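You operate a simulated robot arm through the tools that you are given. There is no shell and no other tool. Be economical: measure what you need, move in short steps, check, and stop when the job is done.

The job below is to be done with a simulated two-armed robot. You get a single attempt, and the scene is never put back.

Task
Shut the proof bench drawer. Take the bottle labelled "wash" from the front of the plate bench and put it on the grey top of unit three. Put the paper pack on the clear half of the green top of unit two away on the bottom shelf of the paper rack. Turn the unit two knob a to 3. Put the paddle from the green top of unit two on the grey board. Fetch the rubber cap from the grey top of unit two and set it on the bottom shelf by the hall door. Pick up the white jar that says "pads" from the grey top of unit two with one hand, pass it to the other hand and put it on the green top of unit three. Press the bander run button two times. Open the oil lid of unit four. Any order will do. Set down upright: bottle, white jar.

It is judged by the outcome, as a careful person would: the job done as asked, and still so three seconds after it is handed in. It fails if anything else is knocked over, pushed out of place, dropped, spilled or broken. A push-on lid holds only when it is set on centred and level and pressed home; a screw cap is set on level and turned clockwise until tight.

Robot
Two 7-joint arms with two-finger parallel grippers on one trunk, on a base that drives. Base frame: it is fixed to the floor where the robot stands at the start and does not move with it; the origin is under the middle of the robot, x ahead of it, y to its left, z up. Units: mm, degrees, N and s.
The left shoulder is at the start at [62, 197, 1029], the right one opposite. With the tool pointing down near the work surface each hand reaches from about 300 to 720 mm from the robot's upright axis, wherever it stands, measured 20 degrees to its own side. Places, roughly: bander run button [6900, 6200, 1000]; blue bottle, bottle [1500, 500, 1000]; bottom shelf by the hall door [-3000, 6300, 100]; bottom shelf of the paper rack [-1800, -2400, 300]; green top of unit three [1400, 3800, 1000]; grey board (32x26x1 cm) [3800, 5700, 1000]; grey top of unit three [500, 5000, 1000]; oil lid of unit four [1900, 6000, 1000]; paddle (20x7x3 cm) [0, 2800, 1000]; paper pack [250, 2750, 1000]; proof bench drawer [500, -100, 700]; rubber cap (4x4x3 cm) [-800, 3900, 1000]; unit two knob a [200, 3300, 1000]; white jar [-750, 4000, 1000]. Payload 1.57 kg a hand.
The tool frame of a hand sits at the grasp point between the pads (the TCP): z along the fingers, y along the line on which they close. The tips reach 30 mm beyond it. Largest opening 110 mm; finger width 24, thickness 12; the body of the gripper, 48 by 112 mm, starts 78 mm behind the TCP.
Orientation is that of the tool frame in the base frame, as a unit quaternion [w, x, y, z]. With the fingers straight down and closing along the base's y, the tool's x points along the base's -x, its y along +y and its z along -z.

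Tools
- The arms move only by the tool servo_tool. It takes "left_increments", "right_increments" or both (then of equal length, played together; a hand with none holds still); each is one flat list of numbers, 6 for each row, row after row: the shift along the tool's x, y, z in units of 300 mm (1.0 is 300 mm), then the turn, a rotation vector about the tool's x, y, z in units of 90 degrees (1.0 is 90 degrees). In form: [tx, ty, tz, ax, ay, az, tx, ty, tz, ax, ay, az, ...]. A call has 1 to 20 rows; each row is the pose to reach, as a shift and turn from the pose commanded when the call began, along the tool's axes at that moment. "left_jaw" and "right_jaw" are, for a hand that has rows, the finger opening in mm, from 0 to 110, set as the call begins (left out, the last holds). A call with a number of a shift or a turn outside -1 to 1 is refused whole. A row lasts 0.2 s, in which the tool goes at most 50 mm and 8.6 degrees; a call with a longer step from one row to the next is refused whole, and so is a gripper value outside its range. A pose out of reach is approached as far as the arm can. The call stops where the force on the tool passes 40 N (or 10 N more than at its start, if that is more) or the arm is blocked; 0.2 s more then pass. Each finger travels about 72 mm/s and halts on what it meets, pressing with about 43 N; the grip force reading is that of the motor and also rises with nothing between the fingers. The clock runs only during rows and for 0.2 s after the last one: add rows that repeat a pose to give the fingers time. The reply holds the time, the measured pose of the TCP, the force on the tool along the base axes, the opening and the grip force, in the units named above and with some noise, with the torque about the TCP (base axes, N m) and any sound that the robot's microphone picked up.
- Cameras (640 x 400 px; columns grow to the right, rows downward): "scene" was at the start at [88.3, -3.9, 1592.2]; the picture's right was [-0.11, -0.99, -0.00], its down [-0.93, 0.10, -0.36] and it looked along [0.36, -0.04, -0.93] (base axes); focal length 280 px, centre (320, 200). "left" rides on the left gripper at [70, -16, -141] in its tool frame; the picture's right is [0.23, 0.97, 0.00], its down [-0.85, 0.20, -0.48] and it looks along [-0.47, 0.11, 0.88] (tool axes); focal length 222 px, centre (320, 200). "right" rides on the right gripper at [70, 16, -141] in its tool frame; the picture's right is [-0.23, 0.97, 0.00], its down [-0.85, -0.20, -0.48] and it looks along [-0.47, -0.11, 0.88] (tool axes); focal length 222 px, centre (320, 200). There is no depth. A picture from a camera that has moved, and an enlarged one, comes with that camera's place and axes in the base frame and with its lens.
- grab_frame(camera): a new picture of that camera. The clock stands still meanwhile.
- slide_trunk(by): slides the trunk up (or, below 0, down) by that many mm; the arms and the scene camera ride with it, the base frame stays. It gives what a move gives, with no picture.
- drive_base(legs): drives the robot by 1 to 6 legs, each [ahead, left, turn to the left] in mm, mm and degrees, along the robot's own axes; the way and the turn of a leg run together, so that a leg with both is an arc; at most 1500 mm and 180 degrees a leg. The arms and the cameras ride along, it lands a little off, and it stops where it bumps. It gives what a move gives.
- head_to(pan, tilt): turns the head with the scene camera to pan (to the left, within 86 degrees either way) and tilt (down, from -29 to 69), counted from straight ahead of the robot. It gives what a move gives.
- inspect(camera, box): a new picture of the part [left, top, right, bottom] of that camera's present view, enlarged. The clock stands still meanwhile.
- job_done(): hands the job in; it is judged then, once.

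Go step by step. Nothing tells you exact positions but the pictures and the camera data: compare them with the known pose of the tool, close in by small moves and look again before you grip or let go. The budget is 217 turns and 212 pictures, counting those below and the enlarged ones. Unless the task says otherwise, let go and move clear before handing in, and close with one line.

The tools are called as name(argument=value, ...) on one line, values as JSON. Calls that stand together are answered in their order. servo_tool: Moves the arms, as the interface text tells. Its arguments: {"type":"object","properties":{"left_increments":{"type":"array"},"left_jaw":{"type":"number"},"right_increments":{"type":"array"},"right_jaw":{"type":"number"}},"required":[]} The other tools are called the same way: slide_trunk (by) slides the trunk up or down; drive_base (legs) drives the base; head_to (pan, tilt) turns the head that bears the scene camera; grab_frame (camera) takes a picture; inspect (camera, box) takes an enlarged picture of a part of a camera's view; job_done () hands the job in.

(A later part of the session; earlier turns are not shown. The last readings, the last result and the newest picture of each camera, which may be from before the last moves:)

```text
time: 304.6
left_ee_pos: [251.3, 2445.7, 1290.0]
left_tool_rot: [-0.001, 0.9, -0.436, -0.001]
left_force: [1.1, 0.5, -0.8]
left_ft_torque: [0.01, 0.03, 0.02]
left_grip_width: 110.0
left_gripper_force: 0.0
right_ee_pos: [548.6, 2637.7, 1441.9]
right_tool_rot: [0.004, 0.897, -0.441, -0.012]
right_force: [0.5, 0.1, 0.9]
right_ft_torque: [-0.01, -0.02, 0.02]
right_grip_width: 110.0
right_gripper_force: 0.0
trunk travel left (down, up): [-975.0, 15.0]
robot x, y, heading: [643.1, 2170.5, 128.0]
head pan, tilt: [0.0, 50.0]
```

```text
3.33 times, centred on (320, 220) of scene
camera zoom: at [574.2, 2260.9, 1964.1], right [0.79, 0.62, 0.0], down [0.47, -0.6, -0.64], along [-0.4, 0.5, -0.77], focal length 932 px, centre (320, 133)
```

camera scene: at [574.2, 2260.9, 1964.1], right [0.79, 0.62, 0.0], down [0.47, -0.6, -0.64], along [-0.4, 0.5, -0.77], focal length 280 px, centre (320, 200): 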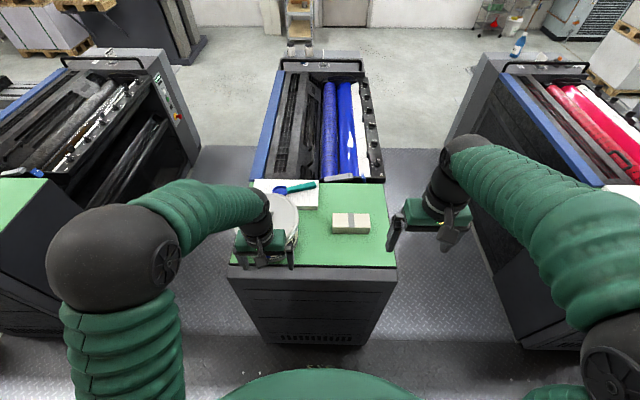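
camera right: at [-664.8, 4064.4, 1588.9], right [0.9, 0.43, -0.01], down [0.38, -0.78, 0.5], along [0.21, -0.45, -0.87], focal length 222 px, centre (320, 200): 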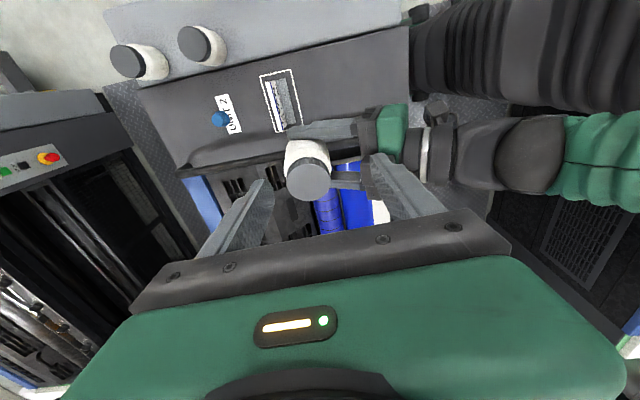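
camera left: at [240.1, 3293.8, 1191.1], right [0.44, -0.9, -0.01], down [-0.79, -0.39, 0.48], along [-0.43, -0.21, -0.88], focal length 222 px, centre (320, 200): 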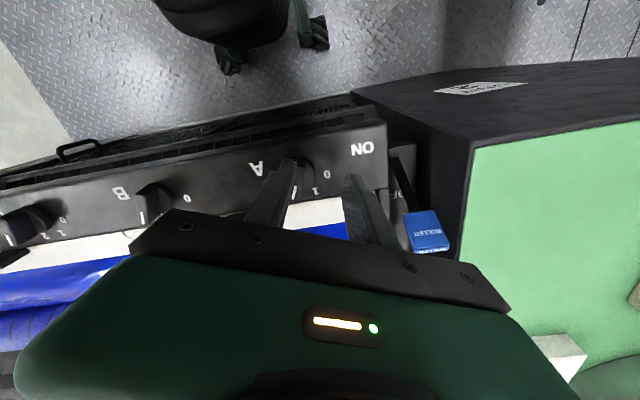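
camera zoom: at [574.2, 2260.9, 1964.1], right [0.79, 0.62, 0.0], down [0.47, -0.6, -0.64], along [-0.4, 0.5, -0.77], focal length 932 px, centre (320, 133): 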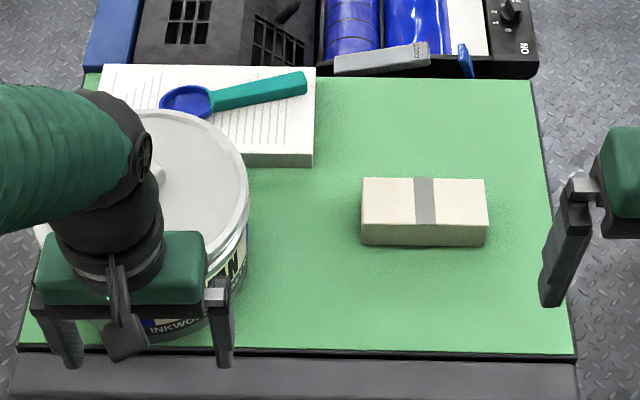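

The pack's long axis runs along the press; both it and the paddle handle suit a sideways grip from the aisle. I'll drive into the aisle facing unit two's green top.

drive_base(legs=[[0, -760, 0.5], [870, 0, 0], [0, 0, 90], [60, 0, 0]])

head_to(pan=5, tilt=55)

grab_frame(camera="scene")

```text
time: 317.2
left_ee_pos: [370.9, 2903.3, 1296.6]
left_tool_rot: [0.002, 0.946, 0.324, -0.007]
left_force: [-0.4, 0.8, 0.7]
left_ft_torque: [-0.04, 0.03, -0.03]
left_grip_width: 110.0
left_gripper_force: 0.1
right_ee_pos: [183.2, 3203.1, 1448.8]
right_tool_rot: [0.013, 0.948, 0.319, -0.013]
right_force: [0.4, 0.4, -0.1]
right_ft_torque: [-0.03, 0.0, 0.01]
right_grip_width: 110.0
right_gripper_force: 0.0
trunk travel left (down, up): [-975.0, 15.0]
robot x, y, heading: [637.6, 3285.0, -142.5]
head pan, tilt: [0.0, 50.0]
```

```text
time: 317.9
left_ee_pos: [360.0, 2896.7, 1292.0]
left_tool_rot: [0.001, 0.946, 0.323, -0.003]
left_force: [0.0, 1.3, -0.6]
left_ft_torque: [0.0, 0.0, 0.01]
left_grip_width: 110.2
left_gripper_force: 0.0
right_ee_pos: [171.4, 3194.9, 1443.9]
right_tool_rot: [0.013, 0.948, 0.317, -0.009]
right_force: [-0.7, -0.6, 0.3]
right_ft_torque: [0.01, -0.02, -0.01]
right_grip_width: 109.9
right_gripper_force: 0.0
trunk travel left (down, up): [-975.0, 15.0]
robot x, y, heading: [635.5, 3280.5, -142.6]
head pan, tilt: [5.0, 55.0]
```

```text
99 pictures are left
camera scene: at [554.6, 3215.3, 1957.6], right [-0.67, 0.74, 0.0], down [0.61, 0.55, -0.57], along [-0.42, -0.39, -0.82], focal length 280 px, centre (320, 200)
```

scene: 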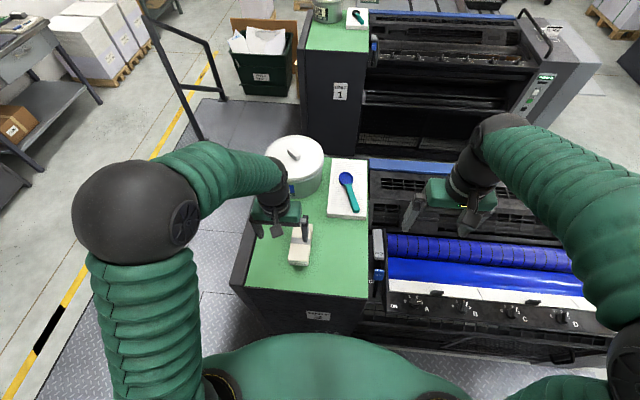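

I'll bring the left hand over the paper pack, pitched 50° forward with jaws open across its short side.

servo_tool(left_increments=[-0.037, -0.009, 0.06, 0, -0.062, 0, -0.074, -0.017, 0.12, 0, -0.124, 0, -0.111, -0.026, 0.18, 0, -0.185, 0, -0.148, -0.034, 0.24, 0, -0.247, 0, -0.185, -0.043, 0.3, 0, -0.309, 0, -0.222, -0.051, 0.36, 0, -0.371, 0, -0.259, -0.06, 0.42, 0, -0.432, 0, -0.296, -0.068, 0.48, 0, -0.494, 0, -0.333, -0.077, 0.54, 0, -0.556, 0, -0.333, -0.077, 0.54, 0, -0.556, 0, -0.333, -0.077, 0.54, 0, -0.556, 0])

grab_frame(camera="left")

inspect(camera="scene", box=[230, 130, 400, 300])

```text
time: 320.3
left_ee_pos: [267.6, 2855.4, 1130.6]
left_tool_rot: [0.137, 0.857, 0.293, -0.402]
left_force: [0.2, 0.8, -0.6]
left_ft_torque: [0.04, 0.01, 0.02]
left_grip_width: 110.2
left_gripper_force: 0.0
right_ee_pos: [171.9, 3195.5, 1445.7]
right_tool_rot: [0.012, 0.948, 0.318, -0.01]
right_force: [0.0, -0.2, -0.2]
right_ft_torque: [0.0, -0.06, -0.03]
right_grip_width: 110.2
right_gripper_force: 0.1
trunk travel left (down, up): [-975.0, 15.0]
robot x, y, heading: [636.3, 3283.6, -142.6]
head pan, tilt: [5.0, 55.0]
```

```text
98 pictures are left
camera left: at [379.5, 2961.3, 1168.5], right [0.71, -0.68, -0.18], down [-0.02, -0.27, 0.96], along [-0.7, -0.68, -0.2], focal length 222 px, centre (320, 200)
```

left: 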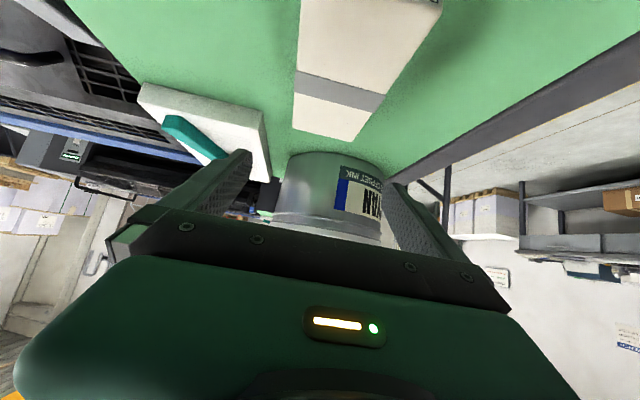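

```text
2.35 times, centred on (315, 215) of scene
camera zoom: at [557.6, 3218.0, 1957.7], right [-0.68, 0.74, 0.0], down [0.6, 0.55, -0.57], along [-0.42, -0.39, -0.82], focal length 658 px, centre (332, 165)
```

zoom: 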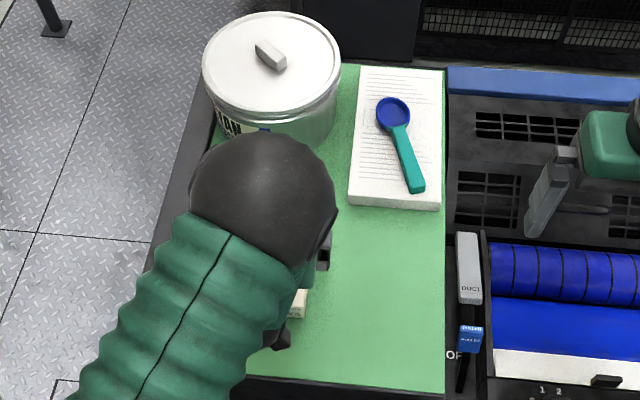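

The pack's band (centre) is right under the tool. I'll descend and grip.

servo_tool(left_increments=[0.051, 0, 0.043, 0, 0, 0, 0.102, 0, 0.085, 0, 0, 0, 0.154, 0, 0.128, 0, 0, 0, 0.205, 0, 0.171, 0, 0, 0, 0.23, 0, 0.192, 0, 0, 0, 0.256, 0, 0.2135, 0, 0, 0, 0.256, 0, 0.2135, 0, 0, 0])

grab_frame(camera="left")

```text
time: 321.9
left_ee_pos: [265.7, 2854.5, 1030.9]
left_tool_rot: [0.137, 0.857, 0.294, -0.401]
left_force: [-0.6, -0.7, 0.3]
left_ft_torque: [-0.01, -0.01, 0.0]
left_grip_width: 110.0
left_gripper_force: 0.0
right_ee_pos: [171.1, 3196.2, 1444.0]
right_tool_rot: [0.012, 0.948, 0.318, -0.007]
right_force: [-0.2, -0.6, 0.3]
right_ft_torque: [-0.01, -0.04, -0.03]
right_grip_width: 110.4
right_gripper_force: 0.1
trunk travel left (down, up): [-975.0, 15.0]
robot x, y, heading: [631.8, 3284.1, -142.4]
head pan, tilt: [5.0, 55.0]
```

```text
96 pictures are left
camera left: at [377.6, 2959.8, 1067.5], right [0.71, -0.68, -0.18], down [-0.02, -0.27, 0.96], along [-0.7, -0.68, -0.2], focal length 222 px, centre (320, 200)
```

left: 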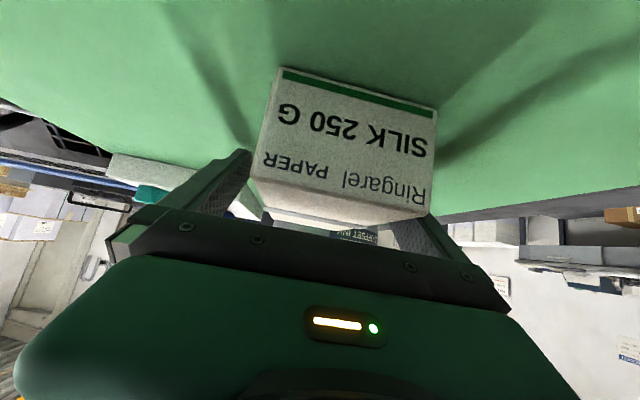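

servo_tool(left_increments=[0, 0.013, 0, 0, 0, 0, 0, 0.013, 0, 0, 0, 0, 0, 0.013, 0, 0, 0, 0, 0, 0.013, 0, 0, 0, 0], left_jaw=30)

servo_tool(left_increments=[-0.03, 0, -0.02, 0, 0, 0, -0.08, 0, -0.06, 0, 0, 0, -0.15, 0, -0.12, 0, 0, 0, -0.25, 0, -0.2, 0, 0, 0, -0.36, 0, -0.3, 0, 0, 0, -0.47, 0, -0.39, 0, 0, 0, -0.47, 0, -0.39, 0, 0, 0])

grab_frame(camera="left")

```text
time: 322.9
left_ee_pos: [267.3, 2850.9, 1029.8]
left_tool_rot: [0.137, 0.857, 0.293, -0.401]
left_force: [-1.5, 0.9, -0.2]
left_ft_torque: [0.03, 0.22, -0.01]
left_grip_width: 70.0
left_gripper_force: 42.8
right_ee_pos: [170.4, 3195.8, 1444.0]
right_tool_rot: [0.012, 0.948, 0.318, -0.008]
right_force: [0.1, 0.5, 0.8]
right_ft_torque: [0.01, -0.02, 0.01]
right_grip_width: 110.0
right_gripper_force: 0.0
trunk travel left (down, up): [-975.0, 15.0]
robot x, y, heading: [637.8, 3279.2, -142.3]
head pan, tilt: [5.0, 55.0]
```

```text
time: 324.5
left_ee_pos: [269.6, 2852.5, 1215.9]
left_tool_rot: [0.137, 0.857, 0.293, -0.402]
left_force: [0.4, -0.8, -5.0]
left_ft_torque: [-0.02, -0.03, 0.0]
left_grip_width: 69.6
left_gripper_force: 42.6
right_ee_pos: [170.3, 3194.9, 1444.6]
right_tool_rot: [0.012, 0.948, 0.318, -0.008]
right_force: [-0.4, 0.2, -0.3]
right_ft_torque: [-0.03, -0.01, -0.03]
right_grip_width: 109.9
right_gripper_force: 0.1
trunk travel left (down, up): [-975.0, 15.0]
robot x, y, heading: [639.6, 3281.9, -142.6]
head pan, tilt: [5.0, 55.0]
```

```text
95 pictures are left
camera left: at [381.3, 2958.5, 1252.4], right [0.71, -0.68, -0.18], down [-0.02, -0.27, 0.96], along [-0.7, -0.68, -0.2], focal length 222 px, centre (320, 200)
```

left: 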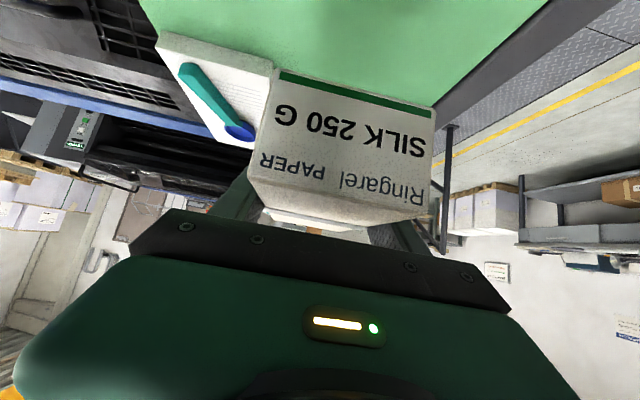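

The pack is held securely in the left hand. Now the right hand reaches, pitched 45° and yawed to match, toward the paddle's handle at about [6,2890].

servo_tool(right_increments=[-0.078, 0.039, 0.079, -0.004, -0.04, -0.011, -0.156, 0.079, 0.158, -0.007, -0.08, -0.022, -0.233, 0.118, 0.238, -0.011, -0.121, -0.033, -0.311, 0.158, 0.317, -0.015, -0.161, -0.044, -0.389, 0.197, 0.396, -0.018, -0.201, -0.055, -0.467, 0.237, 0.475, -0.022, -0.241, -0.067, -0.544, 0.276, 0.554, -0.026, -0.281, -0.078, -0.622, 0.315, 0.633, -0.029, -0.321, -0.089, -0.7, 0.355, 0.713, -0.033, -0.362, -0.1, -0.778, 0.394, 0.792, -0.037, -0.402, -0.111, -0.855, 0.434, 0.871, -0.04, -0.442, -0.122, -0.933, 0.473, 0.95, -0.044, -0.482, -0.133, -0.933, 0.473, 0.95, -0.044, -0.482, -0.133, -0.933, 0.473, 0.95, -0.044, -0.482, -0.133], right_jaw=60)

grab_frame(camera="right")

```text
time: 327.5
left_ee_pos: [269.5, 2852.2, 1214.4]
left_tool_rot: [0.137, 0.857, 0.294, -0.401]
left_force: [0.2, -0.5, -4.3]
left_ft_torque: [-0.05, 0.01, 0.0]
left_grip_width: 69.8
left_gripper_force: 43.2
right_ee_pos: [32.1, 2906.4, 1168.1]
right_tool_rot: [0.159, 0.84, 0.386, -0.348]
right_force: [0.0, -0.2, 0.5]
right_ft_torque: [0.01, -0.01, -0.02]
right_grip_width: 60.0
right_gripper_force: 0.0
trunk travel left (down, up): [-975.0, 15.0]
robot x, y, heading: [634.1, 3288.1, -142.5]
head pan, tilt: [5.0, 55.0]
```

```text
94 pictures are left
camera right: at [141.6, 3008.3, 1220.3], right [0.63, -0.76, 0.16], down [-0.32, -0.07, 0.94], along [-0.7, -0.65, -0.29], focal length 222 px, centre (320, 200)
```

right: 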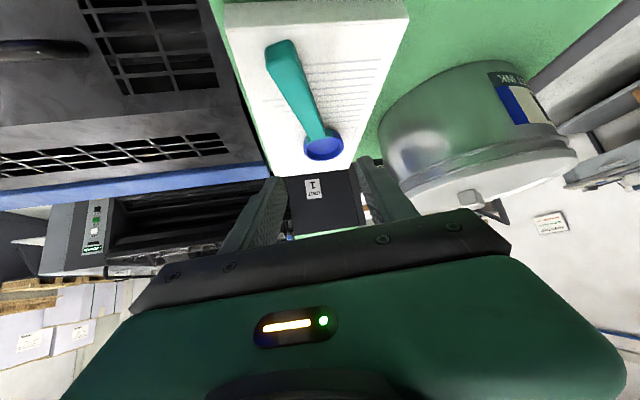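

The handle runs from about [28,2917] to [-52,2817] and my yaw matches. I'll descend to just above it and check.

servo_tool(right_increments=[0.045, -0.007, 0.06, 0, 0, 0, 0.09, -0.014, 0.12, 0, 0, 0, 0.135, -0.021, 0.19, 0, 0, 0, 0.176, -0.028, 0.263, 0, 0, 0, 0.176, -0.028, 0.263, 0, 0, 0])

grab_frame(camera="right")

```text
time: 328.7
left_ee_pos: [269.8, 2852.5, 1213.7]
left_tool_rot: [0.137, 0.857, 0.293, -0.401]
left_force: [1.4, 0.5, -3.9]
left_ft_torque: [0.0, 0.01, 0.0]
left_grip_width: 70.0
left_gripper_force: 43.1
right_ee_pos: [13.5, 2896.8, 1074.8]
right_tool_rot: [0.16, 0.839, 0.387, -0.347]
right_force: [-0.3, 0.5, 0.2]
right_ft_torque: [0.02, 0.01, 0.01]
right_grip_width: 60.1
right_gripper_force: 0.1
trunk travel left (down, up): [-975.0, 15.0]
robot x, y, heading: [636.7, 3282.3, -142.4]
head pan, tilt: [5.0, 55.0]
```

```text
93 pictures are left
camera right: at [122.8, 2997.9, 1126.4], right [0.63, -0.76, 0.16], down [-0.32, -0.07, 0.94], along [-0.7, -0.65, -0.29], focal length 222 px, centre (320, 200)
```

right: 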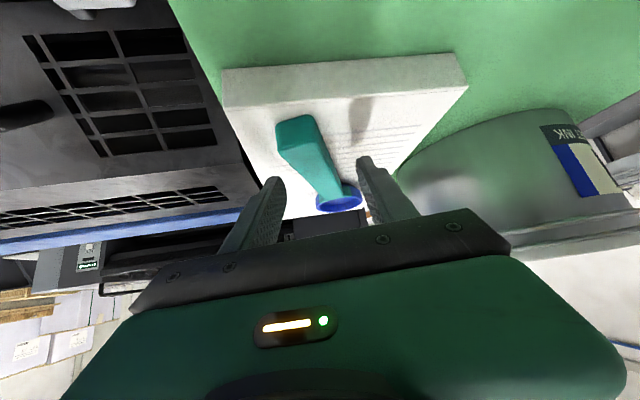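

The handle is centred between the fingertips. I'll go down 20 mm and close.

servo_tool(right_increments=[0.024, 0, 0.024, 0, 0, 0, 0.05, 0, 0.05, 0, 0, 0, 0.05, 0, 0.05, 0, 0, 0])

servo_tool(right_increments=[0, 0, 0, 0, 0, 0, 0, 0, 0, 0, 0, 0, 0, 0, 0, 0, 0, 0, 0, 0, 0, 0, 0, 0], right_jaw=0)

grab_frame(camera="right")

```text
time: 329.5
left_ee_pos: [272.6, 2852.4, 1216.0]
left_tool_rot: [0.136, 0.856, 0.292, -0.404]
left_force: [0.6, 0.6, -3.2]
left_ft_torque: [-0.01, 0.01, 0.0]
left_grip_width: 70.1
left_gripper_force: 43.3
right_ee_pos: [14.0, 2895.0, 1059.5]
right_tool_rot: [0.161, 0.838, 0.384, -0.353]
right_force: [-3.2, -1.4, 24.2]
right_ft_torque: [-0.66, -0.15, -0.1]
right_grip_width: 59.6
right_gripper_force: 0.0
trunk travel left (down, up): [-975.0, 15.0]
robot x, y, heading: [638.3, 3284.7, -142.3]
head pan, tilt: [5.0, 55.0]
```

```text
time: 330.5
left_ee_pos: [275.7, 2852.3, 1216.7]
left_tool_rot: [0.136, 0.856, 0.294, -0.404]
left_force: [0.6, -0.4, -4.1]
left_ft_torque: [-0.05, -0.03, 0.04]
left_grip_width: 69.8
left_gripper_force: 42.9
right_ee_pos: [18.4, 2894.2, 1060.8]
right_tool_rot: [0.16, 0.837, 0.386, -0.352]
right_force: [9.8, -9.0, 31.5]
right_ft_torque: [-0.79, -0.43, 0.21]
right_grip_width: 25.8
right_gripper_force: 37.0
trunk travel left (down, up): [-975.0, 15.0]
robot x, y, heading: [634.5, 3281.8, -142.7]
head pan, tilt: [5.0, 55.0]
```

```text
92 pictures are left
camera right: at [128.4, 2996.8, 1110.0], right [0.64, -0.76, 0.16], down [-0.32, -0.07, 0.95], along [-0.7, -0.65, -0.28], focal length 222 px, centre (320, 200)
```

right: 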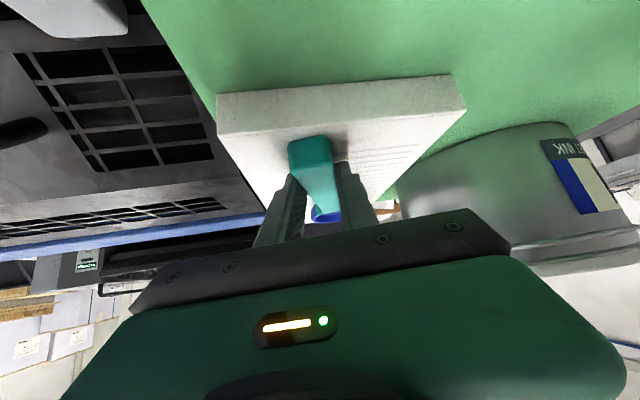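

Gripped. Lifting the paddle.

servo_tool(right_increments=[-0.03, 0, -0.03, 0, 0, 0, -0.09, 0, -0.09, 0, 0, 0, -0.16, 0, -0.16, 0, 0, 0, -0.24, 0, -0.24, 0, 0, 0, -0.32, 0, -0.32, 0, 0, 0, -0.32, 0, -0.32, 0, 0, 0])

grab_frame(camera="right")

inspect(camera="scene", box=[230, 110, 400, 300])

```text
time: 331.9
left_ee_pos: [269.4, 2852.7, 1214.4]
left_tool_rot: [0.138, 0.857, 0.293, -0.401]
left_force: [-0.6, 0.6, -4.6]
left_ft_torque: [-0.04, -0.01, 0.03]
left_grip_width: 69.8
left_gripper_force: 42.6
right_ee_pos: [12.9, 2897.4, 1186.5]
right_tool_rot: [0.159, 0.84, 0.385, -0.347]
right_force: [0.2, 0.3, -1.3]
right_ft_torque: [0.06, -0.06, 0.0]
right_grip_width: 25.4
right_gripper_force: 37.0
trunk travel left (down, up): [-975.0, 15.0]
robot x, y, heading: [639.4, 3281.1, -142.4]
head pan, tilt: [5.0, 55.0]
```

```text
91 pictures are left
camera right: at [122.0, 2999.4, 1239.7], right [0.63, -0.76, 0.16], down [-0.33, -0.07, 0.94], along [-0.7, -0.65, -0.29], focal length 222 px, centre (320, 200)
```

right: 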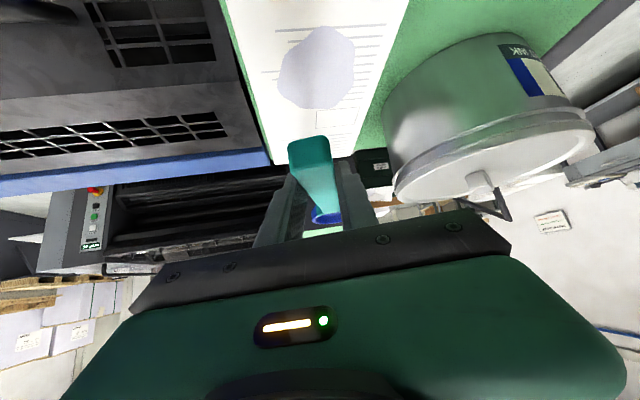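

```text
2.11 times, centred on (315, 205) of scene
camera zoom: at [553.0, 3215.4, 1957.4], right [-0.67, 0.74, 0.0], down [0.61, 0.55, -0.57], along [-0.42, -0.39, -0.82], focal length 589 px, centre (330, 190)
```

zoom: 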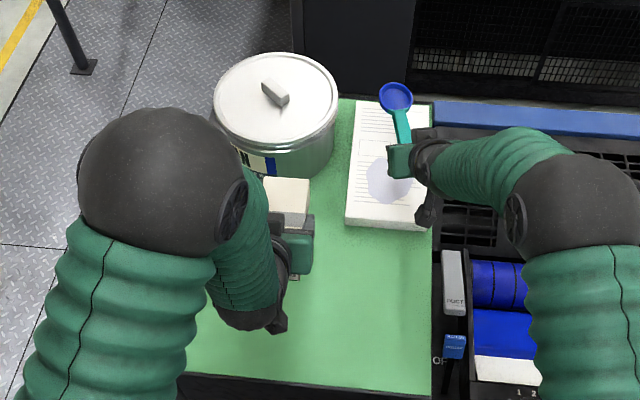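

Both items are in hand. I'll tuck the right hand in, leave the aisle, turn toward the delivery end, and drive along the walkway to the grey board.

servo_tool(right_increments=[0.043, -0.043, -0.09, 0, 0, 0, 0.086, -0.085, -0.18, 0, 0, 0, 0.129, -0.128, -0.27, 0, 0, 0, 0.172, -0.171, -0.36, 0, 0, 0, 0.215, -0.213, -0.45, 0, 0, 0, 0.258, -0.256, -0.54, 0, 0, 0, 0.258, -0.256, -0.54, 0, 0, 0])

drive_base(legs=[[0, 1050, 1], [0, 0, 90], [0, 0, 90], [1300, 0, 0], [1300, 0, 0], [1300, 0, 0]])

head_to(pan=40, tilt=35)

grab_frame(camera="scene")

```text
time: 333.5
left_ee_pos: [268.6, 2853.3, 1214.4]
left_tool_rot: [0.137, 0.857, 0.293, -0.402]
left_force: [-0.5, -0.4, -3.7]
left_ft_torque: [-0.01, 0.02, 0.02]
left_grip_width: 69.6
left_gripper_force: 42.9
right_ee_pos: [64.4, 3075.8, 1248.3]
right_tool_rot: [0.159, 0.84, 0.386, -0.347]
right_force: [-0.5, -0.7, -0.1]
right_ft_torque: [0.03, -0.04, 0.03]
right_grip_width: 25.8
right_gripper_force: 37.1
trunk travel left (down, up): [-975.0, 15.0]
robot x, y, heading: [637.8, 3280.7, -142.5]
head pan, tilt: [5.0, 55.0]
```

```text
time: 364.9
left_ee_pos: [4634.9, 5354.8, 1215.1]
left_tool_rot: [0.398, -0.315, 0.849, 0.147]
left_force: [0.1, 0.7, -3.4]
left_ft_torque: [0.02, -0.03, -0.01]
left_grip_width: 69.7
left_gripper_force: 43.3
right_ee_pos: [4850.5, 5142.1, 1249.1]
right_tool_rot: [0.343, -0.407, 0.83, 0.167]
right_force: [0.9, 0.4, -0.9]
right_ft_torque: [-0.06, 0.04, -0.02]
right_grip_width: 25.7
right_gripper_force: 36.6
trunk travel left (down, up): [-975.0, 15.0]
robot x, y, heading: [4287.6, 4909.3, 40.1]
head pan, tilt: [5.0, 55.0]
```

```text
time: 366.0
left_ee_pos: [4635.0, 5355.5, 1215.0]
left_tool_rot: [0.399, -0.314, 0.849, 0.147]
left_force: [-0.7, 0.5, -3.7]
left_ft_torque: [0.04, -0.01, 0.02]
left_grip_width: 69.7
left_gripper_force: 42.7
right_ee_pos: [4851.5, 5143.3, 1247.8]
right_tool_rot: [0.344, -0.407, 0.83, 0.168]
right_force: [-0.6, 0.5, 0.2]
right_ft_torque: [-0.03, -0.01, -0.03]
right_grip_width: 25.6
right_gripper_force: 37.0
trunk travel left (down, up): [-975.0, 15.0]
robot x, y, heading: [4291.1, 4908.2, 40.1]
head pan, tilt: [40.0, 35.0]
```

```text
89 pictures are left
camera scene: at [4332.8, 5020.6, 1985.7], right [0.99, -0.17, 0.0], down [-0.1, -0.57, -0.82], along [0.14, 0.81, -0.58], focal length 280 px, centre (320, 200)
```

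scene: 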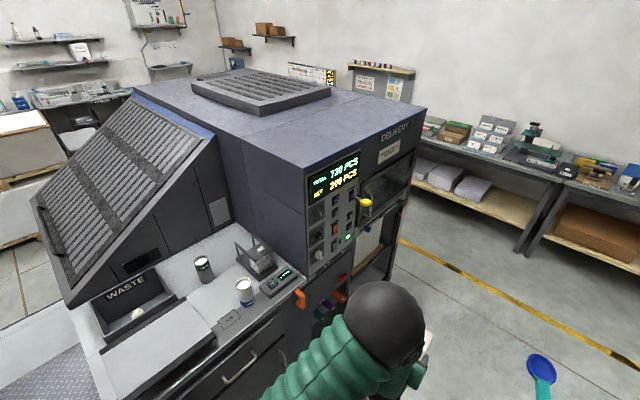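

The grey board lies on the delivery counter at about [3843,5604]. I'll turn to face it.

drive_base(legs=[[0, 0, 88.4]])

head_to(pan=0, tilt=45)

grab_frame(camera="scene")

```text
time: 370.1
left_ee_pos: [3852.8, 5264.7, 1215.2]
left_tool_rot: [-0.183, 0.817, -0.39, -0.383]
left_force: [0.7, 0.4, -3.9]
left_ft_torque: [-0.03, -0.01, 0.02]
left_grip_width: 70.0
left_gripper_force: 43.2
right_ee_pos: [4072.6, 5474.9, 1250.0]
right_tool_rot: [-0.129, 0.869, -0.312, -0.361]
right_force: [0.5, -0.6, -0.7]
right_ft_torque: [-0.06, -0.09, 0.0]
right_grip_width: 25.5
right_gripper_force: 36.9
trunk travel left (down, up): [-975.0, 15.0]
robot x, y, heading: [4289.9, 4909.9, 128.5]
head pan, tilt: [40.0, 35.0]
```

```text
time: 371.2
left_ee_pos: [3854.4, 5262.5, 1214.8]
left_tool_rot: [-0.183, 0.817, -0.389, -0.384]
left_force: [0.4, 0.3, -4.2]
left_ft_torque: [0.0, 0.0, -0.01]
left_grip_width: 69.6
left_gripper_force: 43.2
right_ee_pos: [4073.5, 5473.2, 1250.3]
right_tool_rot: [-0.13, 0.87, -0.31, -0.361]
right_force: [-1.0, -0.2, -1.0]
right_ft_torque: [-0.06, -0.04, 0.0]
right_grip_width: 25.5
right_gripper_force: 36.6
trunk travel left (down, up): [-975.0, 15.0]
robot x, y, heading: [4290.2, 4907.6, 128.7]
head pan, tilt: [0.0, 45.0]
```

```text
88 pictures are left
camera scene: at [4217.3, 5002.9, 1970.9], right [0.78, 0.63, 0.0], down [0.44, -0.55, -0.71], along [-0.44, 0.55, -0.71], focal length 280 px, centre (320, 200)
```

scene: 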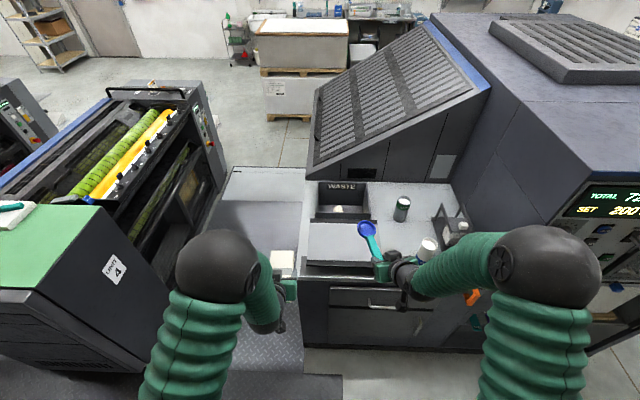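

The board's centre is about 841 mm ahead and 99 mm right. I'll drive 180 mm closer, then position the paddle over it.

drive_base(legs=[[180, 70, 0]])

servo_tool(right_increments=[0, 0, 0, 0, 0, 0, 0, 0, 0, 0, 0, 0, 0, 0, 0, 0, 0, 0, 0, 0, 0, 0, 0, 0])

grab_frame(camera="scene")

grab_frame(camera="right")

```text
time: 372.8
left_ee_pos: [3694.9, 5361.1, 1218.2]
left_tool_rot: [-0.182, 0.816, -0.39, -0.386]
left_force: [1.4, 0.1, -4.3]
left_ft_torque: [-0.01, 0.05, 0.04]
left_grip_width: 69.6
left_gripper_force: 42.4
right_ee_pos: [3911.1, 5569.6, 1251.0]
right_tool_rot: [-0.128, 0.869, -0.311, -0.364]
right_force: [-0.8, 0.7, -0.8]
right_ft_torque: [-0.04, -0.03, 0.03]
right_grip_width: 25.7
right_gripper_force: 37.0
trunk travel left (down, up): [-975.0, 15.0]
robot x, y, heading: [4120.9, 5007.2, 128.7]
head pan, tilt: [0.0, 45.0]
```

```text
time: 373.8
left_ee_pos: [3688.5, 5362.2, 1216.7]
left_tool_rot: [-0.183, 0.817, -0.389, -0.385]
left_force: [0.0, 0.2, -4.7]
left_ft_torque: [0.0, 0.0, 0.01]
left_grip_width: 69.7
left_gripper_force: 43.1
right_ee_pos: [3905.9, 5571.3, 1250.7]
right_tool_rot: [-0.129, 0.87, -0.311, -0.361]
right_force: [-0.5, 0.0, -0.4]
right_ft_torque: [-0.04, -0.07, 0.0]
right_grip_width: 25.4
right_gripper_force: 37.1
trunk travel left (down, up): [-975.0, 15.0]
robot x, y, heading: [4124.4, 5004.4, 128.9]
head pan, tilt: [0.0, 45.0]
```

```text
87 pictures are left
camera scene: at [4053.2, 5104.9, 1970.8], right [0.78, 0.63, 0.0], down [0.44, -0.55, -0.7], along [-0.44, 0.55, -0.71], focal length 280 px, centre (320, 200)
```

scene: 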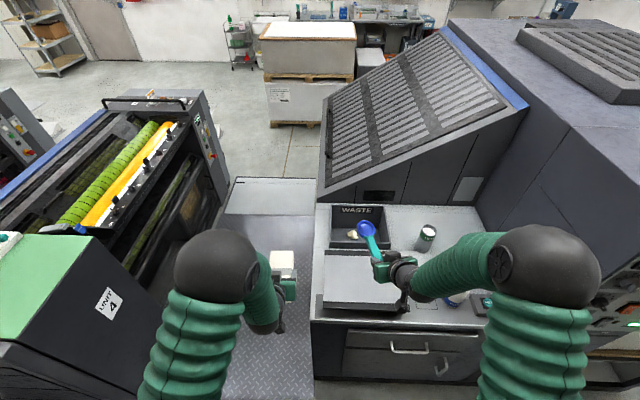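

```text
86 pictures are left
camera right: at [4012.1, 5463.2, 1301.3], right [-0.74, -0.65, 0.16], down [-0.08, 0.32, 0.94], along [-0.67, 0.69, -0.29], focal length 222 px, centre (320, 200)
```

right: 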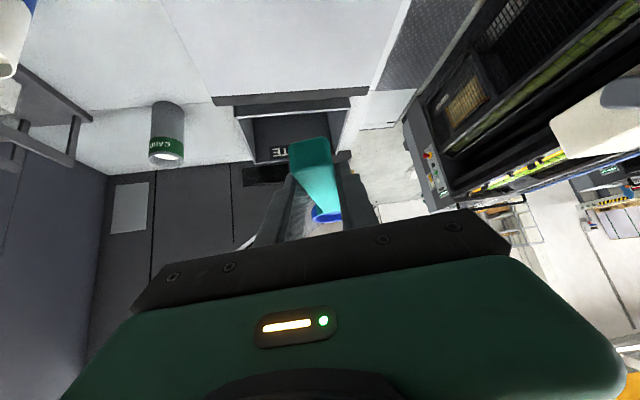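

The paddle already hangs almost exactly over the board. I'll lower it most of the way.

servo_tool(right_increments=[0.062, -0.003, 0.07, 0, 0, 0, 0.124, -0.007, 0.14, 0, 0, 0, 0.186, -0.01, 0.21, 0, 0, 0, 0.248, -0.013, 0.28, 0, 0, 0, 0.31, -0.017, 0.35, 0, 0, 0, 0.37, -0.02, 0.42, 0, 0, 0, 0.4, -0.023, 0.455, 0, 0, 0, 0.4, -0.023, 0.455, 0, 0, 0])

grab_frame(camera="right")

inspect(camera="scene", box=[290, 190, 440, 330])

```text
time: 375.6
left_ee_pos: [3689.0, 5359.2, 1217.1]
left_tool_rot: [-0.184, 0.817, -0.389, -0.384]
left_force: [-0.2, -0.9, -3.8]
left_ft_torque: [0.01, 0.05, -0.02]
left_grip_width: 69.9
left_gripper_force: 42.5
right_ee_pos: [3899.5, 5582.3, 1068.8]
right_tool_rot: [-0.131, 0.869, -0.311, -0.362]
right_force: [0.2, 0.0, 0.4]
right_ft_torque: [0.01, -0.04, 0.0]
right_grip_width: 25.6
right_gripper_force: 36.8
trunk travel left (down, up): [-975.0, 15.0]
robot x, y, heading: [4121.5, 5005.2, 128.8]
head pan, tilt: [0.0, 45.0]
```

```text
85 pictures are left
camera right: at [4004.9, 5474.2, 1120.4], right [-0.74, -0.65, 0.16], down [-0.08, 0.32, 0.94], along [-0.67, 0.69, -0.29], focal length 222 px, centre (320, 200)
```

right: 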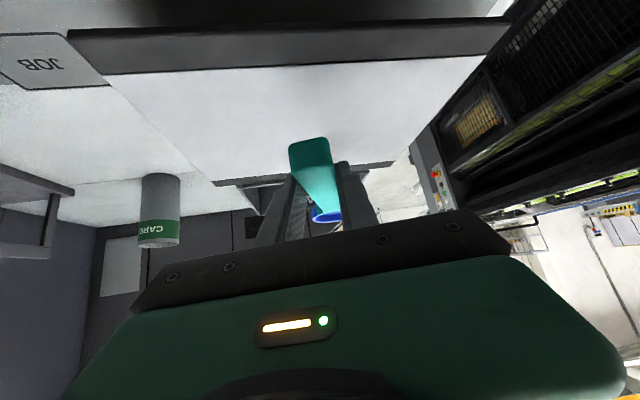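

```text
2.86 times, centred on (365, 260) of scene
camera zoom: at [4050.8, 5101.7, 1970.9], right [0.78, 0.63, 0.0], down [0.44, -0.55, -0.7], along [-0.44, 0.55, -0.71], focal length 799 px, centre (191, 29)
```

zoom: 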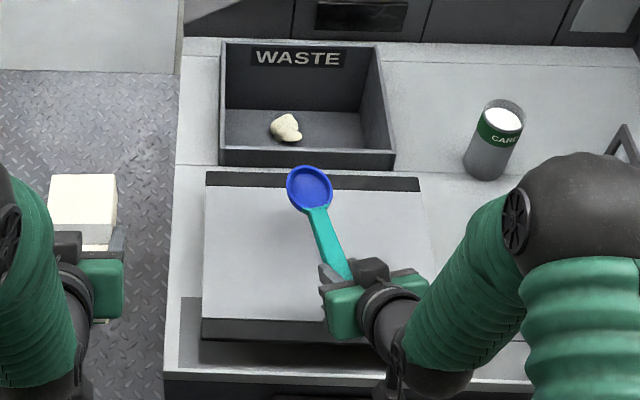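

The paddle will land centred on the board. Lowering slowly to contact.

servo_tool(right_increments=[0.024, 0, 0.024, 0, 0, 0, 0.036, 0, 0.036, 0, 0, 0, 0.048, 0, 0.048, 0, 0, 0, 0.057, 0, 0.057, 0, 0, 0, 0.066, 0, 0.066, 0, 0, 0, 0.075, 0, 0.075, 0, 0, 0, 0.084, 0, 0.084, 0, 0, 0, 0.093, 0, 0.093, 0, 0, 0, 0.102, 0, 0.102, 0, 0, 0, 0.111, 0, 0.111, 0, 0, 0, 0.12, 0, 0.12, 0, 0, 0, 0.129, 0, 0.129, 0, 0, 0])

grab_frame(camera="right")

```text
time: 378.2
left_ee_pos: [3688.4, 5359.1, 1216.1]
left_tool_rot: [-0.183, 0.817, -0.389, -0.384]
left_force: [-0.3, -1.4, -3.8]
left_ft_torque: [0.01, -0.01, -0.02]
left_grip_width: 69.8
left_gripper_force: 43.3
right_ee_pos: [3900.4, 5583.7, 1015.7]
right_tool_rot: [-0.13, 0.869, -0.31, -0.362]
right_force: [-0.4, -0.3, -0.8]
right_ft_torque: [-0.02, -0.01, 0.01]
right_grip_width: 25.8
right_gripper_force: 37.4
trunk travel left (down, up): [-975.0, 15.0]
robot x, y, heading: [4123.5, 5005.3, 128.8]
head pan, tilt: [0.0, 45.0]
```

```text
83 pictures are left
camera right: at [4006.1, 5475.1, 1066.9], right [-0.74, -0.65, 0.16], down [-0.08, 0.32, 0.94], along [-0.67, 0.69, -0.29], focal length 222 px, centre (320, 200)
```

right: 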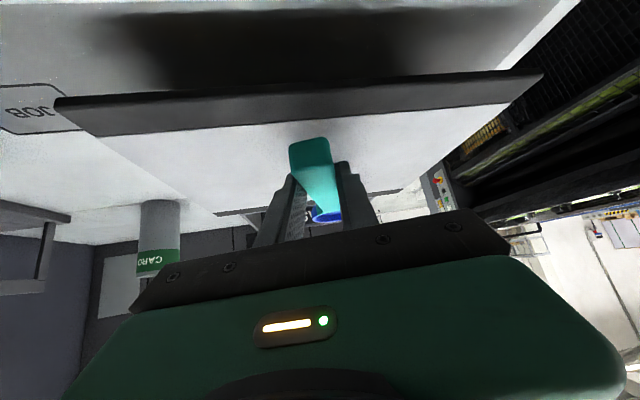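

servo_tool(right_increments=[0.01, 0, 0.01, 0, 0, 0, 0.02, 0, 0.02, 0, 0, 0, 0.03, 0, 0.03, 0, 0, 0, 0.04, 0, 0.04, 0, 0, 0, 0.05, 0, 0.05, 0, 0, 0, 0.06, 0, 0.06, 0, 0, 0, 0.07, 0, 0.07, 0, 0, 0, 0.08, 0, 0.08, 0, 0, 0, 0.09, 0, 0.09, 0, 0, 0, 0.1, 0, 0.1, 0, 0, 0, 0.11, 0, 0.11, 0, 0, 0, 0.12, 0, 0.12, 0, 0, 0])

grab_frame(camera="right")

inspect(camera="scene", box=[290, 190, 440, 330])

```text
time: 380.1
left_ee_pos: [3690.5, 5355.6, 1216.9]
left_tool_rot: [-0.185, 0.817, -0.389, -0.384]
left_force: [0.7, 0.6, -3.7]
left_ft_torque: [-0.02, -0.01, -0.01]
left_grip_width: 69.8
left_gripper_force: 43.2
right_ee_pos: [3897.2, 5585.0, 989.1]
right_tool_rot: [-0.137, 0.865, -0.309, -0.371]
right_force: [6.7, -7.3, 29.1]
right_ft_torque: [-0.28, -0.08, 0.06]
right_grip_width: 25.8
right_gripper_force: 36.6
trunk travel left (down, up): [-975.0, 15.0]
robot x, y, heading: [4122.4, 5004.1, 128.5]
head pan, tilt: [0.0, 45.0]
stopped in row 9 (right hand): the force on the tool passed its limit at 45 N (the readings are from after the stop); the commanded pose is now the measured one
```

```text
82 pictures are left
camera right: at [4003.0, 5476.3, 1036.4], right [-0.74, -0.65, 0.16], down [-0.06, 0.3, 0.95], along [-0.67, 0.69, -0.26], focal length 222 px, centre (320, 200)
```

right: 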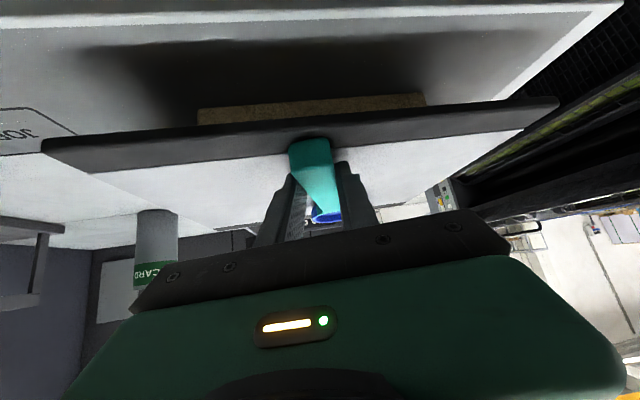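

```text
2.86 times, centred on (365, 260) of scene
camera zoom: at [4054.1, 5093.1, 1971.6], right [0.78, 0.63, 0.0], down [0.44, -0.55, -0.71], along [-0.44, 0.55, -0.71], focal length 799 px, centre (191, 29)
```

zoom: 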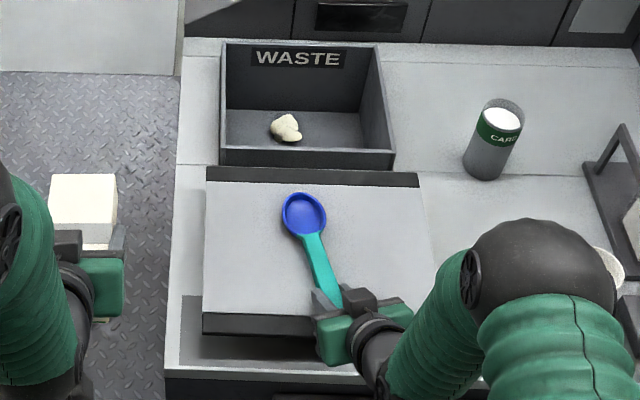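

The paddle is resting on the board. I'll ease off and release it.

servo_tool(right_increments=[-0.008, 0, -0.008, 0, 0, 0, -0.008, 0, -0.008, 0, 0, 0])

servo_tool(right_increments=[0, 0, 0, 0, 0, 0, 0, 0, 0, 0, 0, 0, 0, 0, 0, 0, 0, 0], right_jaw=60)

servo_tool(right_increments=[-0.05, 0, -0.05, 0, 0, 0, -0.13, 0, -0.13, 0, 0, 0, -0.22, 0, -0.22, 0, 0, 0, -0.31, 0, -0.31, 0, 0, 0, -0.4, 0, -0.4, 0, 0, 0, -0.45, 0, -0.45, 0, 0, 0])

inspect(camera="scene", box=[290, 190, 440, 330])

grab_frame(camera="right")

```text
time: 380.7
left_ee_pos: [3687.0, 5357.3, 1216.7]
left_tool_rot: [-0.185, 0.817, -0.389, -0.384]
left_force: [1.0, 0.1, -3.9]
left_ft_torque: [-0.01, 0.0, -0.01]
left_grip_width: 69.8
left_gripper_force: 42.6
right_ee_pos: [3895.8, 5586.0, 989.7]
right_tool_rot: [-0.135, 0.866, -0.308, -0.369]
right_force: [-3.5, 2.0, 16.6]
right_ft_torque: [0.01, 0.26, -0.02]
right_grip_width: 25.8
right_gripper_force: 36.7
trunk travel left (down, up): [-975.0, 15.0]
robot x, y, heading: [4125.6, 5005.3, 128.7]
head pan, tilt: [0.0, 45.0]
```

```text
time: 381.5
left_ee_pos: [3689.9, 5358.1, 1217.6]
left_tool_rot: [-0.184, 0.816, -0.389, -0.385]
left_force: [0.7, 0.5, -4.6]
left_ft_torque: [0.02, -0.04, 0.03]
left_grip_width: 70.0
left_gripper_force: 42.7
right_ee_pos: [3899.9, 5587.3, 988.6]
right_tool_rot: [-0.135, 0.866, -0.309, -0.369]
right_force: [5.5, 6.8, 21.2]
right_ft_torque: [0.02, 0.37, -0.14]
right_grip_width: 55.5
right_gripper_force: 0.2
trunk travel left (down, up): [-975.0, 15.0]
robot x, y, heading: [4123.3, 5004.2, 128.7]
head pan, tilt: [0.0, 45.0]
```

```text
time: 382.9
left_ee_pos: [3689.6, 5358.3, 1217.9]
left_tool_rot: [-0.185, 0.816, -0.39, -0.384]
left_force: [0.6, 0.0, -4.5]
left_ft_torque: [-0.02, 0.04, -0.01]
left_grip_width: 69.9
left_gripper_force: 42.6
right_ee_pos: [3901.6, 5582.4, 1182.0]
right_tool_rot: [-0.134, 0.867, -0.309, -0.368]
right_force: [0.1, 0.0, 0.4]
right_ft_torque: [0.01, 0.04, -0.02]
right_grip_width: 60.0
right_gripper_force: 0.1
trunk travel left (down, up): [-975.0, 15.0]
robot x, y, heading: [4119.7, 5007.2, 128.7]
head pan, tilt: [0.0, 45.0]
```

```text
2.86 times, centred on (365, 260) of scene
camera zoom: at [4050.7, 5099.4, 1971.0], right [0.78, 0.63, 0.0], down [0.44, -0.55, -0.71], along [-0.44, 0.55, -0.71], focal length 799 px, centre (191, 29)
```

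zoom: 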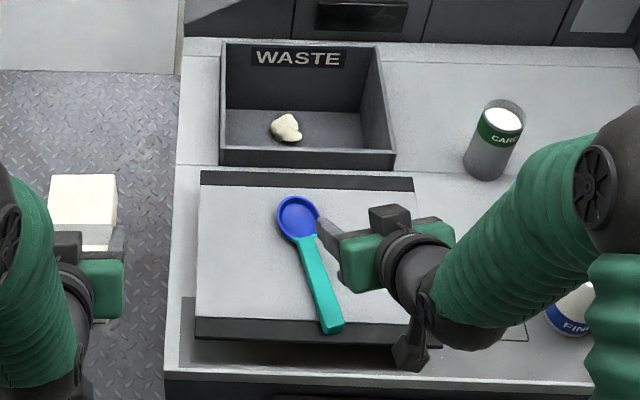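

```text
79 pictures are left
camera right: at [4006.5, 5472.5, 1230.3], right [-0.74, -0.65, 0.16], down [-0.07, 0.31, 0.95], along [-0.67, 0.69, -0.27], focal length 222 px, centre (320, 200)
```

right: 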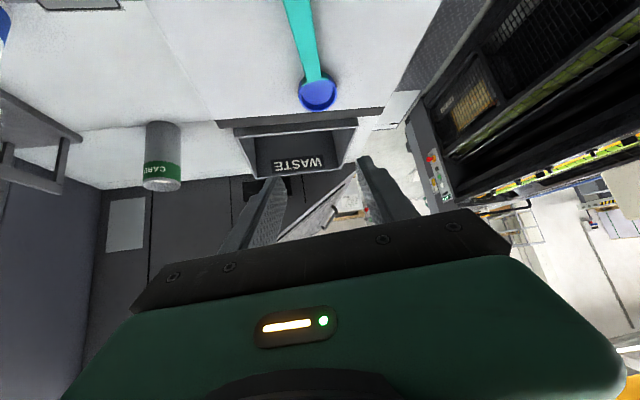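

The paddle lies on the board. Next the bander: I'll back out, turn toward the far end and drive partway to look.

drive_base(legs=[[-300, 0, 0], [0, 0, -90], [1300, 0, 0]])

head_to(pan=0, tilt=25)

grab_frame(camera="scene")

```text
time: 394.8
left_ee_pos: [5645.6, 6045.9, 1218.0]
left_tool_rot: [0.401, -0.31, 0.85, 0.145]
left_force: [0.8, 0.8, -3.5]
left_ft_torque: [-0.01, 0.0, -0.01]
left_grip_width: 69.7
left_gripper_force: 42.8
right_ee_pos: [5873.5, 5839.1, 1181.0]
right_tool_rot: [0.353, -0.402, 0.828, 0.168]
right_force: [0.4, 0.0, 0.0]
right_ft_torque: [-0.02, -0.03, 0.0]
right_grip_width: 60.1
right_gripper_force: 0.1
trunk travel left (down, up): [-975.0, 15.0]
robot x, y, heading: [5300.9, 5606.0, 40.0]
head pan, tilt: [0.0, 45.0]
```

```text
time: 395.6
left_ee_pos: [5645.4, 6045.4, 1217.8]
left_tool_rot: [0.401, -0.31, 0.849, 0.145]
left_force: [-0.7, -0.3, -3.3]
left_ft_torque: [-0.01, -0.01, -0.02]
left_grip_width: 69.8
left_gripper_force: 42.4
right_ee_pos: [5873.6, 5837.6, 1181.8]
right_tool_rot: [0.353, -0.402, 0.828, 0.167]
right_force: [-0.7, 0.5, 0.7]
right_ft_torque: [-0.01, 0.02, -0.01]
right_grip_width: 60.0
right_gripper_force: 0.1
trunk travel left (down, up): [-975.0, 15.0]
robot x, y, heading: [5300.8, 5604.6, 39.8]
head pan, tilt: [0.0, 25.0]
```

```text
78 pictures are left
camera scene: at [5401.1, 5690.5, 2001.4], right [0.64, -0.77, 0.0], down [-0.33, -0.27, -0.9], along [0.69, 0.58, -0.43], focal length 280 px, centre (320, 200)
```

scene: 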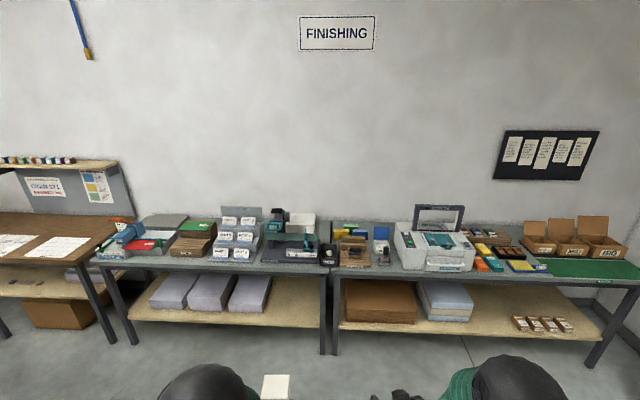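

inspect(camera="scene", box=[230, 190, 510, 300])

```text
2.29 times, centred on (370, 245) of scene
camera zoom: at [5401.1, 5690.5, 2001.4], right [0.64, -0.77, 0.0], down [-0.33, -0.27, -0.9], along [0.69, 0.58, -0.43], focal length 639 px, centre (206, 97)
```

zoom: 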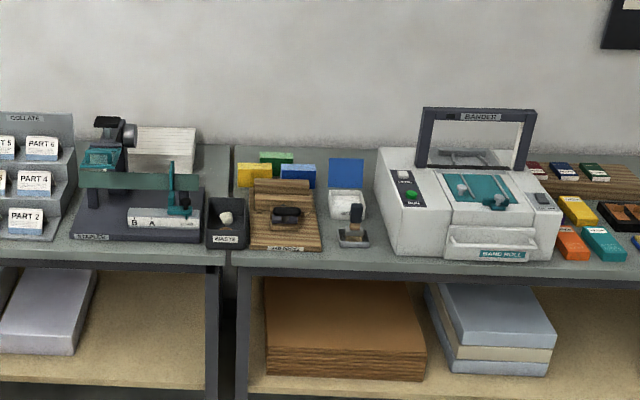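

The green RUN button is at about [6893,6206,1000]. I'll turn the right hand vertical with closed fingers and drive up to the bander.

servo_tool(right_increments=[-0.02, 0, -0.02, 0.007, 0.073, 0.018, -0.04, 0, -0.04, 0.014, 0.146, 0.036, -0.06, 0, -0.06, 0.021, 0.219, 0.054, -0.08, 0, -0.08, 0.027, 0.291, 0.072, -0.1, 0, -0.1, 0.034, 0.364, 0.09, -0.12, 0, -0.12, 0.041, 0.437, 0.108, -0.144, 0, -0.139, 0.048, 0.51, 0.126, -0.144, 0, -0.139, 0.048, 0.51, 0.126], right_jaw=0)

drive_base(legs=[[1000, 0, -1.3], [0, -390, 0]])

head_to(pan=0, tilt=45)

grab_frame(camera="scene")

grab_frame(camera="right")

```text
time: 397.4
left_ee_pos: [5645.8, 6046.4, 1217.6]
left_tool_rot: [0.401, -0.31, 0.85, 0.145]
left_force: [0.4, -0.3, -4.9]
left_ft_torque: [-0.01, -0.03, -0.02]
left_grip_width: 69.6
left_gripper_force: 43.2
right_ee_pos: [5872.6, 5838.5, 1241.4]
right_tool_rot: [0.0, -0.34, 0.94, 0.001]
right_force: [0.5, -0.3, 0.6]
right_ft_torque: [0.03, -0.02, 0.0]
right_grip_width: 0.0
right_gripper_force: 21.6
trunk travel left (down, up): [-975.0, 15.0]
robot x, y, heading: [5305.2, 5605.3, 39.9]
head pan, tilt: [0.0, 25.0]
```

```text
time: 404.6
left_ee_pos: [6652.2, 6391.6, 1216.6]
left_tool_rot: [0.403, -0.312, 0.849, 0.142]
left_force: [-0.4, 1.1, -3.8]
left_ft_torque: [-0.04, -0.05, -0.04]
left_grip_width: 69.9
left_gripper_force: 43.5
right_ee_pos: [6880.0, 6184.3, 1242.5]
right_tool_rot: [0.002, -0.341, 0.94, -0.003]
right_force: [-0.9, 0.5, 0.7]
right_ft_torque: [-0.03, -0.08, 0.01]
right_grip_width: 0.3
right_gripper_force: 21.4
trunk travel left (down, up): [-975.0, 15.0]
robot x, y, heading: [6318.6, 5940.2, 40.0]
head pan, tilt: [0.0, 25.0]
```

```text
time: 405.5
left_ee_pos: [6652.4, 6387.9, 1217.4]
left_tool_rot: [0.402, -0.312, 0.849, 0.144]
left_force: [0.1, 0.9, -4.2]
left_ft_torque: [-0.04, -0.01, -0.01]
left_grip_width: 69.9
left_gripper_force: 42.9
right_ee_pos: [6879.0, 6180.6, 1242.9]
right_tool_rot: [0.002, -0.341, 0.94, 0.0]
right_force: [0.4, -0.4, -0.3]
right_ft_torque: [0.02, 0.0, -0.01]
right_grip_width: 0.0
right_gripper_force: 21.0
trunk travel left (down, up): [-975.0, 15.0]
robot x, y, heading: [6315.3, 5947.9, 39.6]
head pan, tilt: [0.0, 45.0]
```

```text
76 pictures are left
camera scene: at [6399.3, 6031.2, 1970.9], right [0.64, -0.77, 0.01], down [-0.54, -0.46, -0.71], along [0.54, 0.45, -0.71], focal length 280 px, centre (320, 200)
```

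scene: 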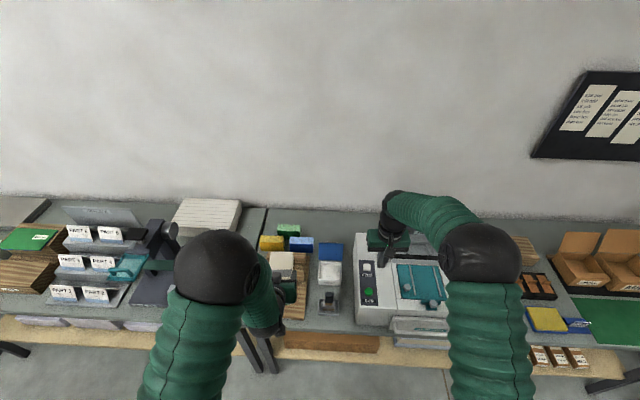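

```text
75 pictures are left
camera right: at [6815.2, 6147.0, 1385.4], right [-0.45, 0.89, 0.0], down [0.78, 0.4, 0.48], along [0.43, 0.22, -0.88], focal length 222 px, centre (320, 200)
```

right: 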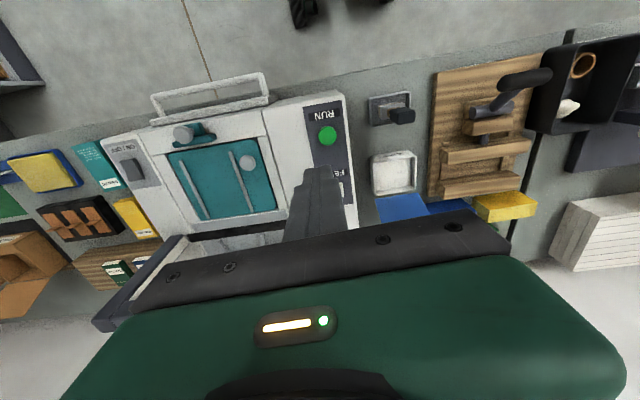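

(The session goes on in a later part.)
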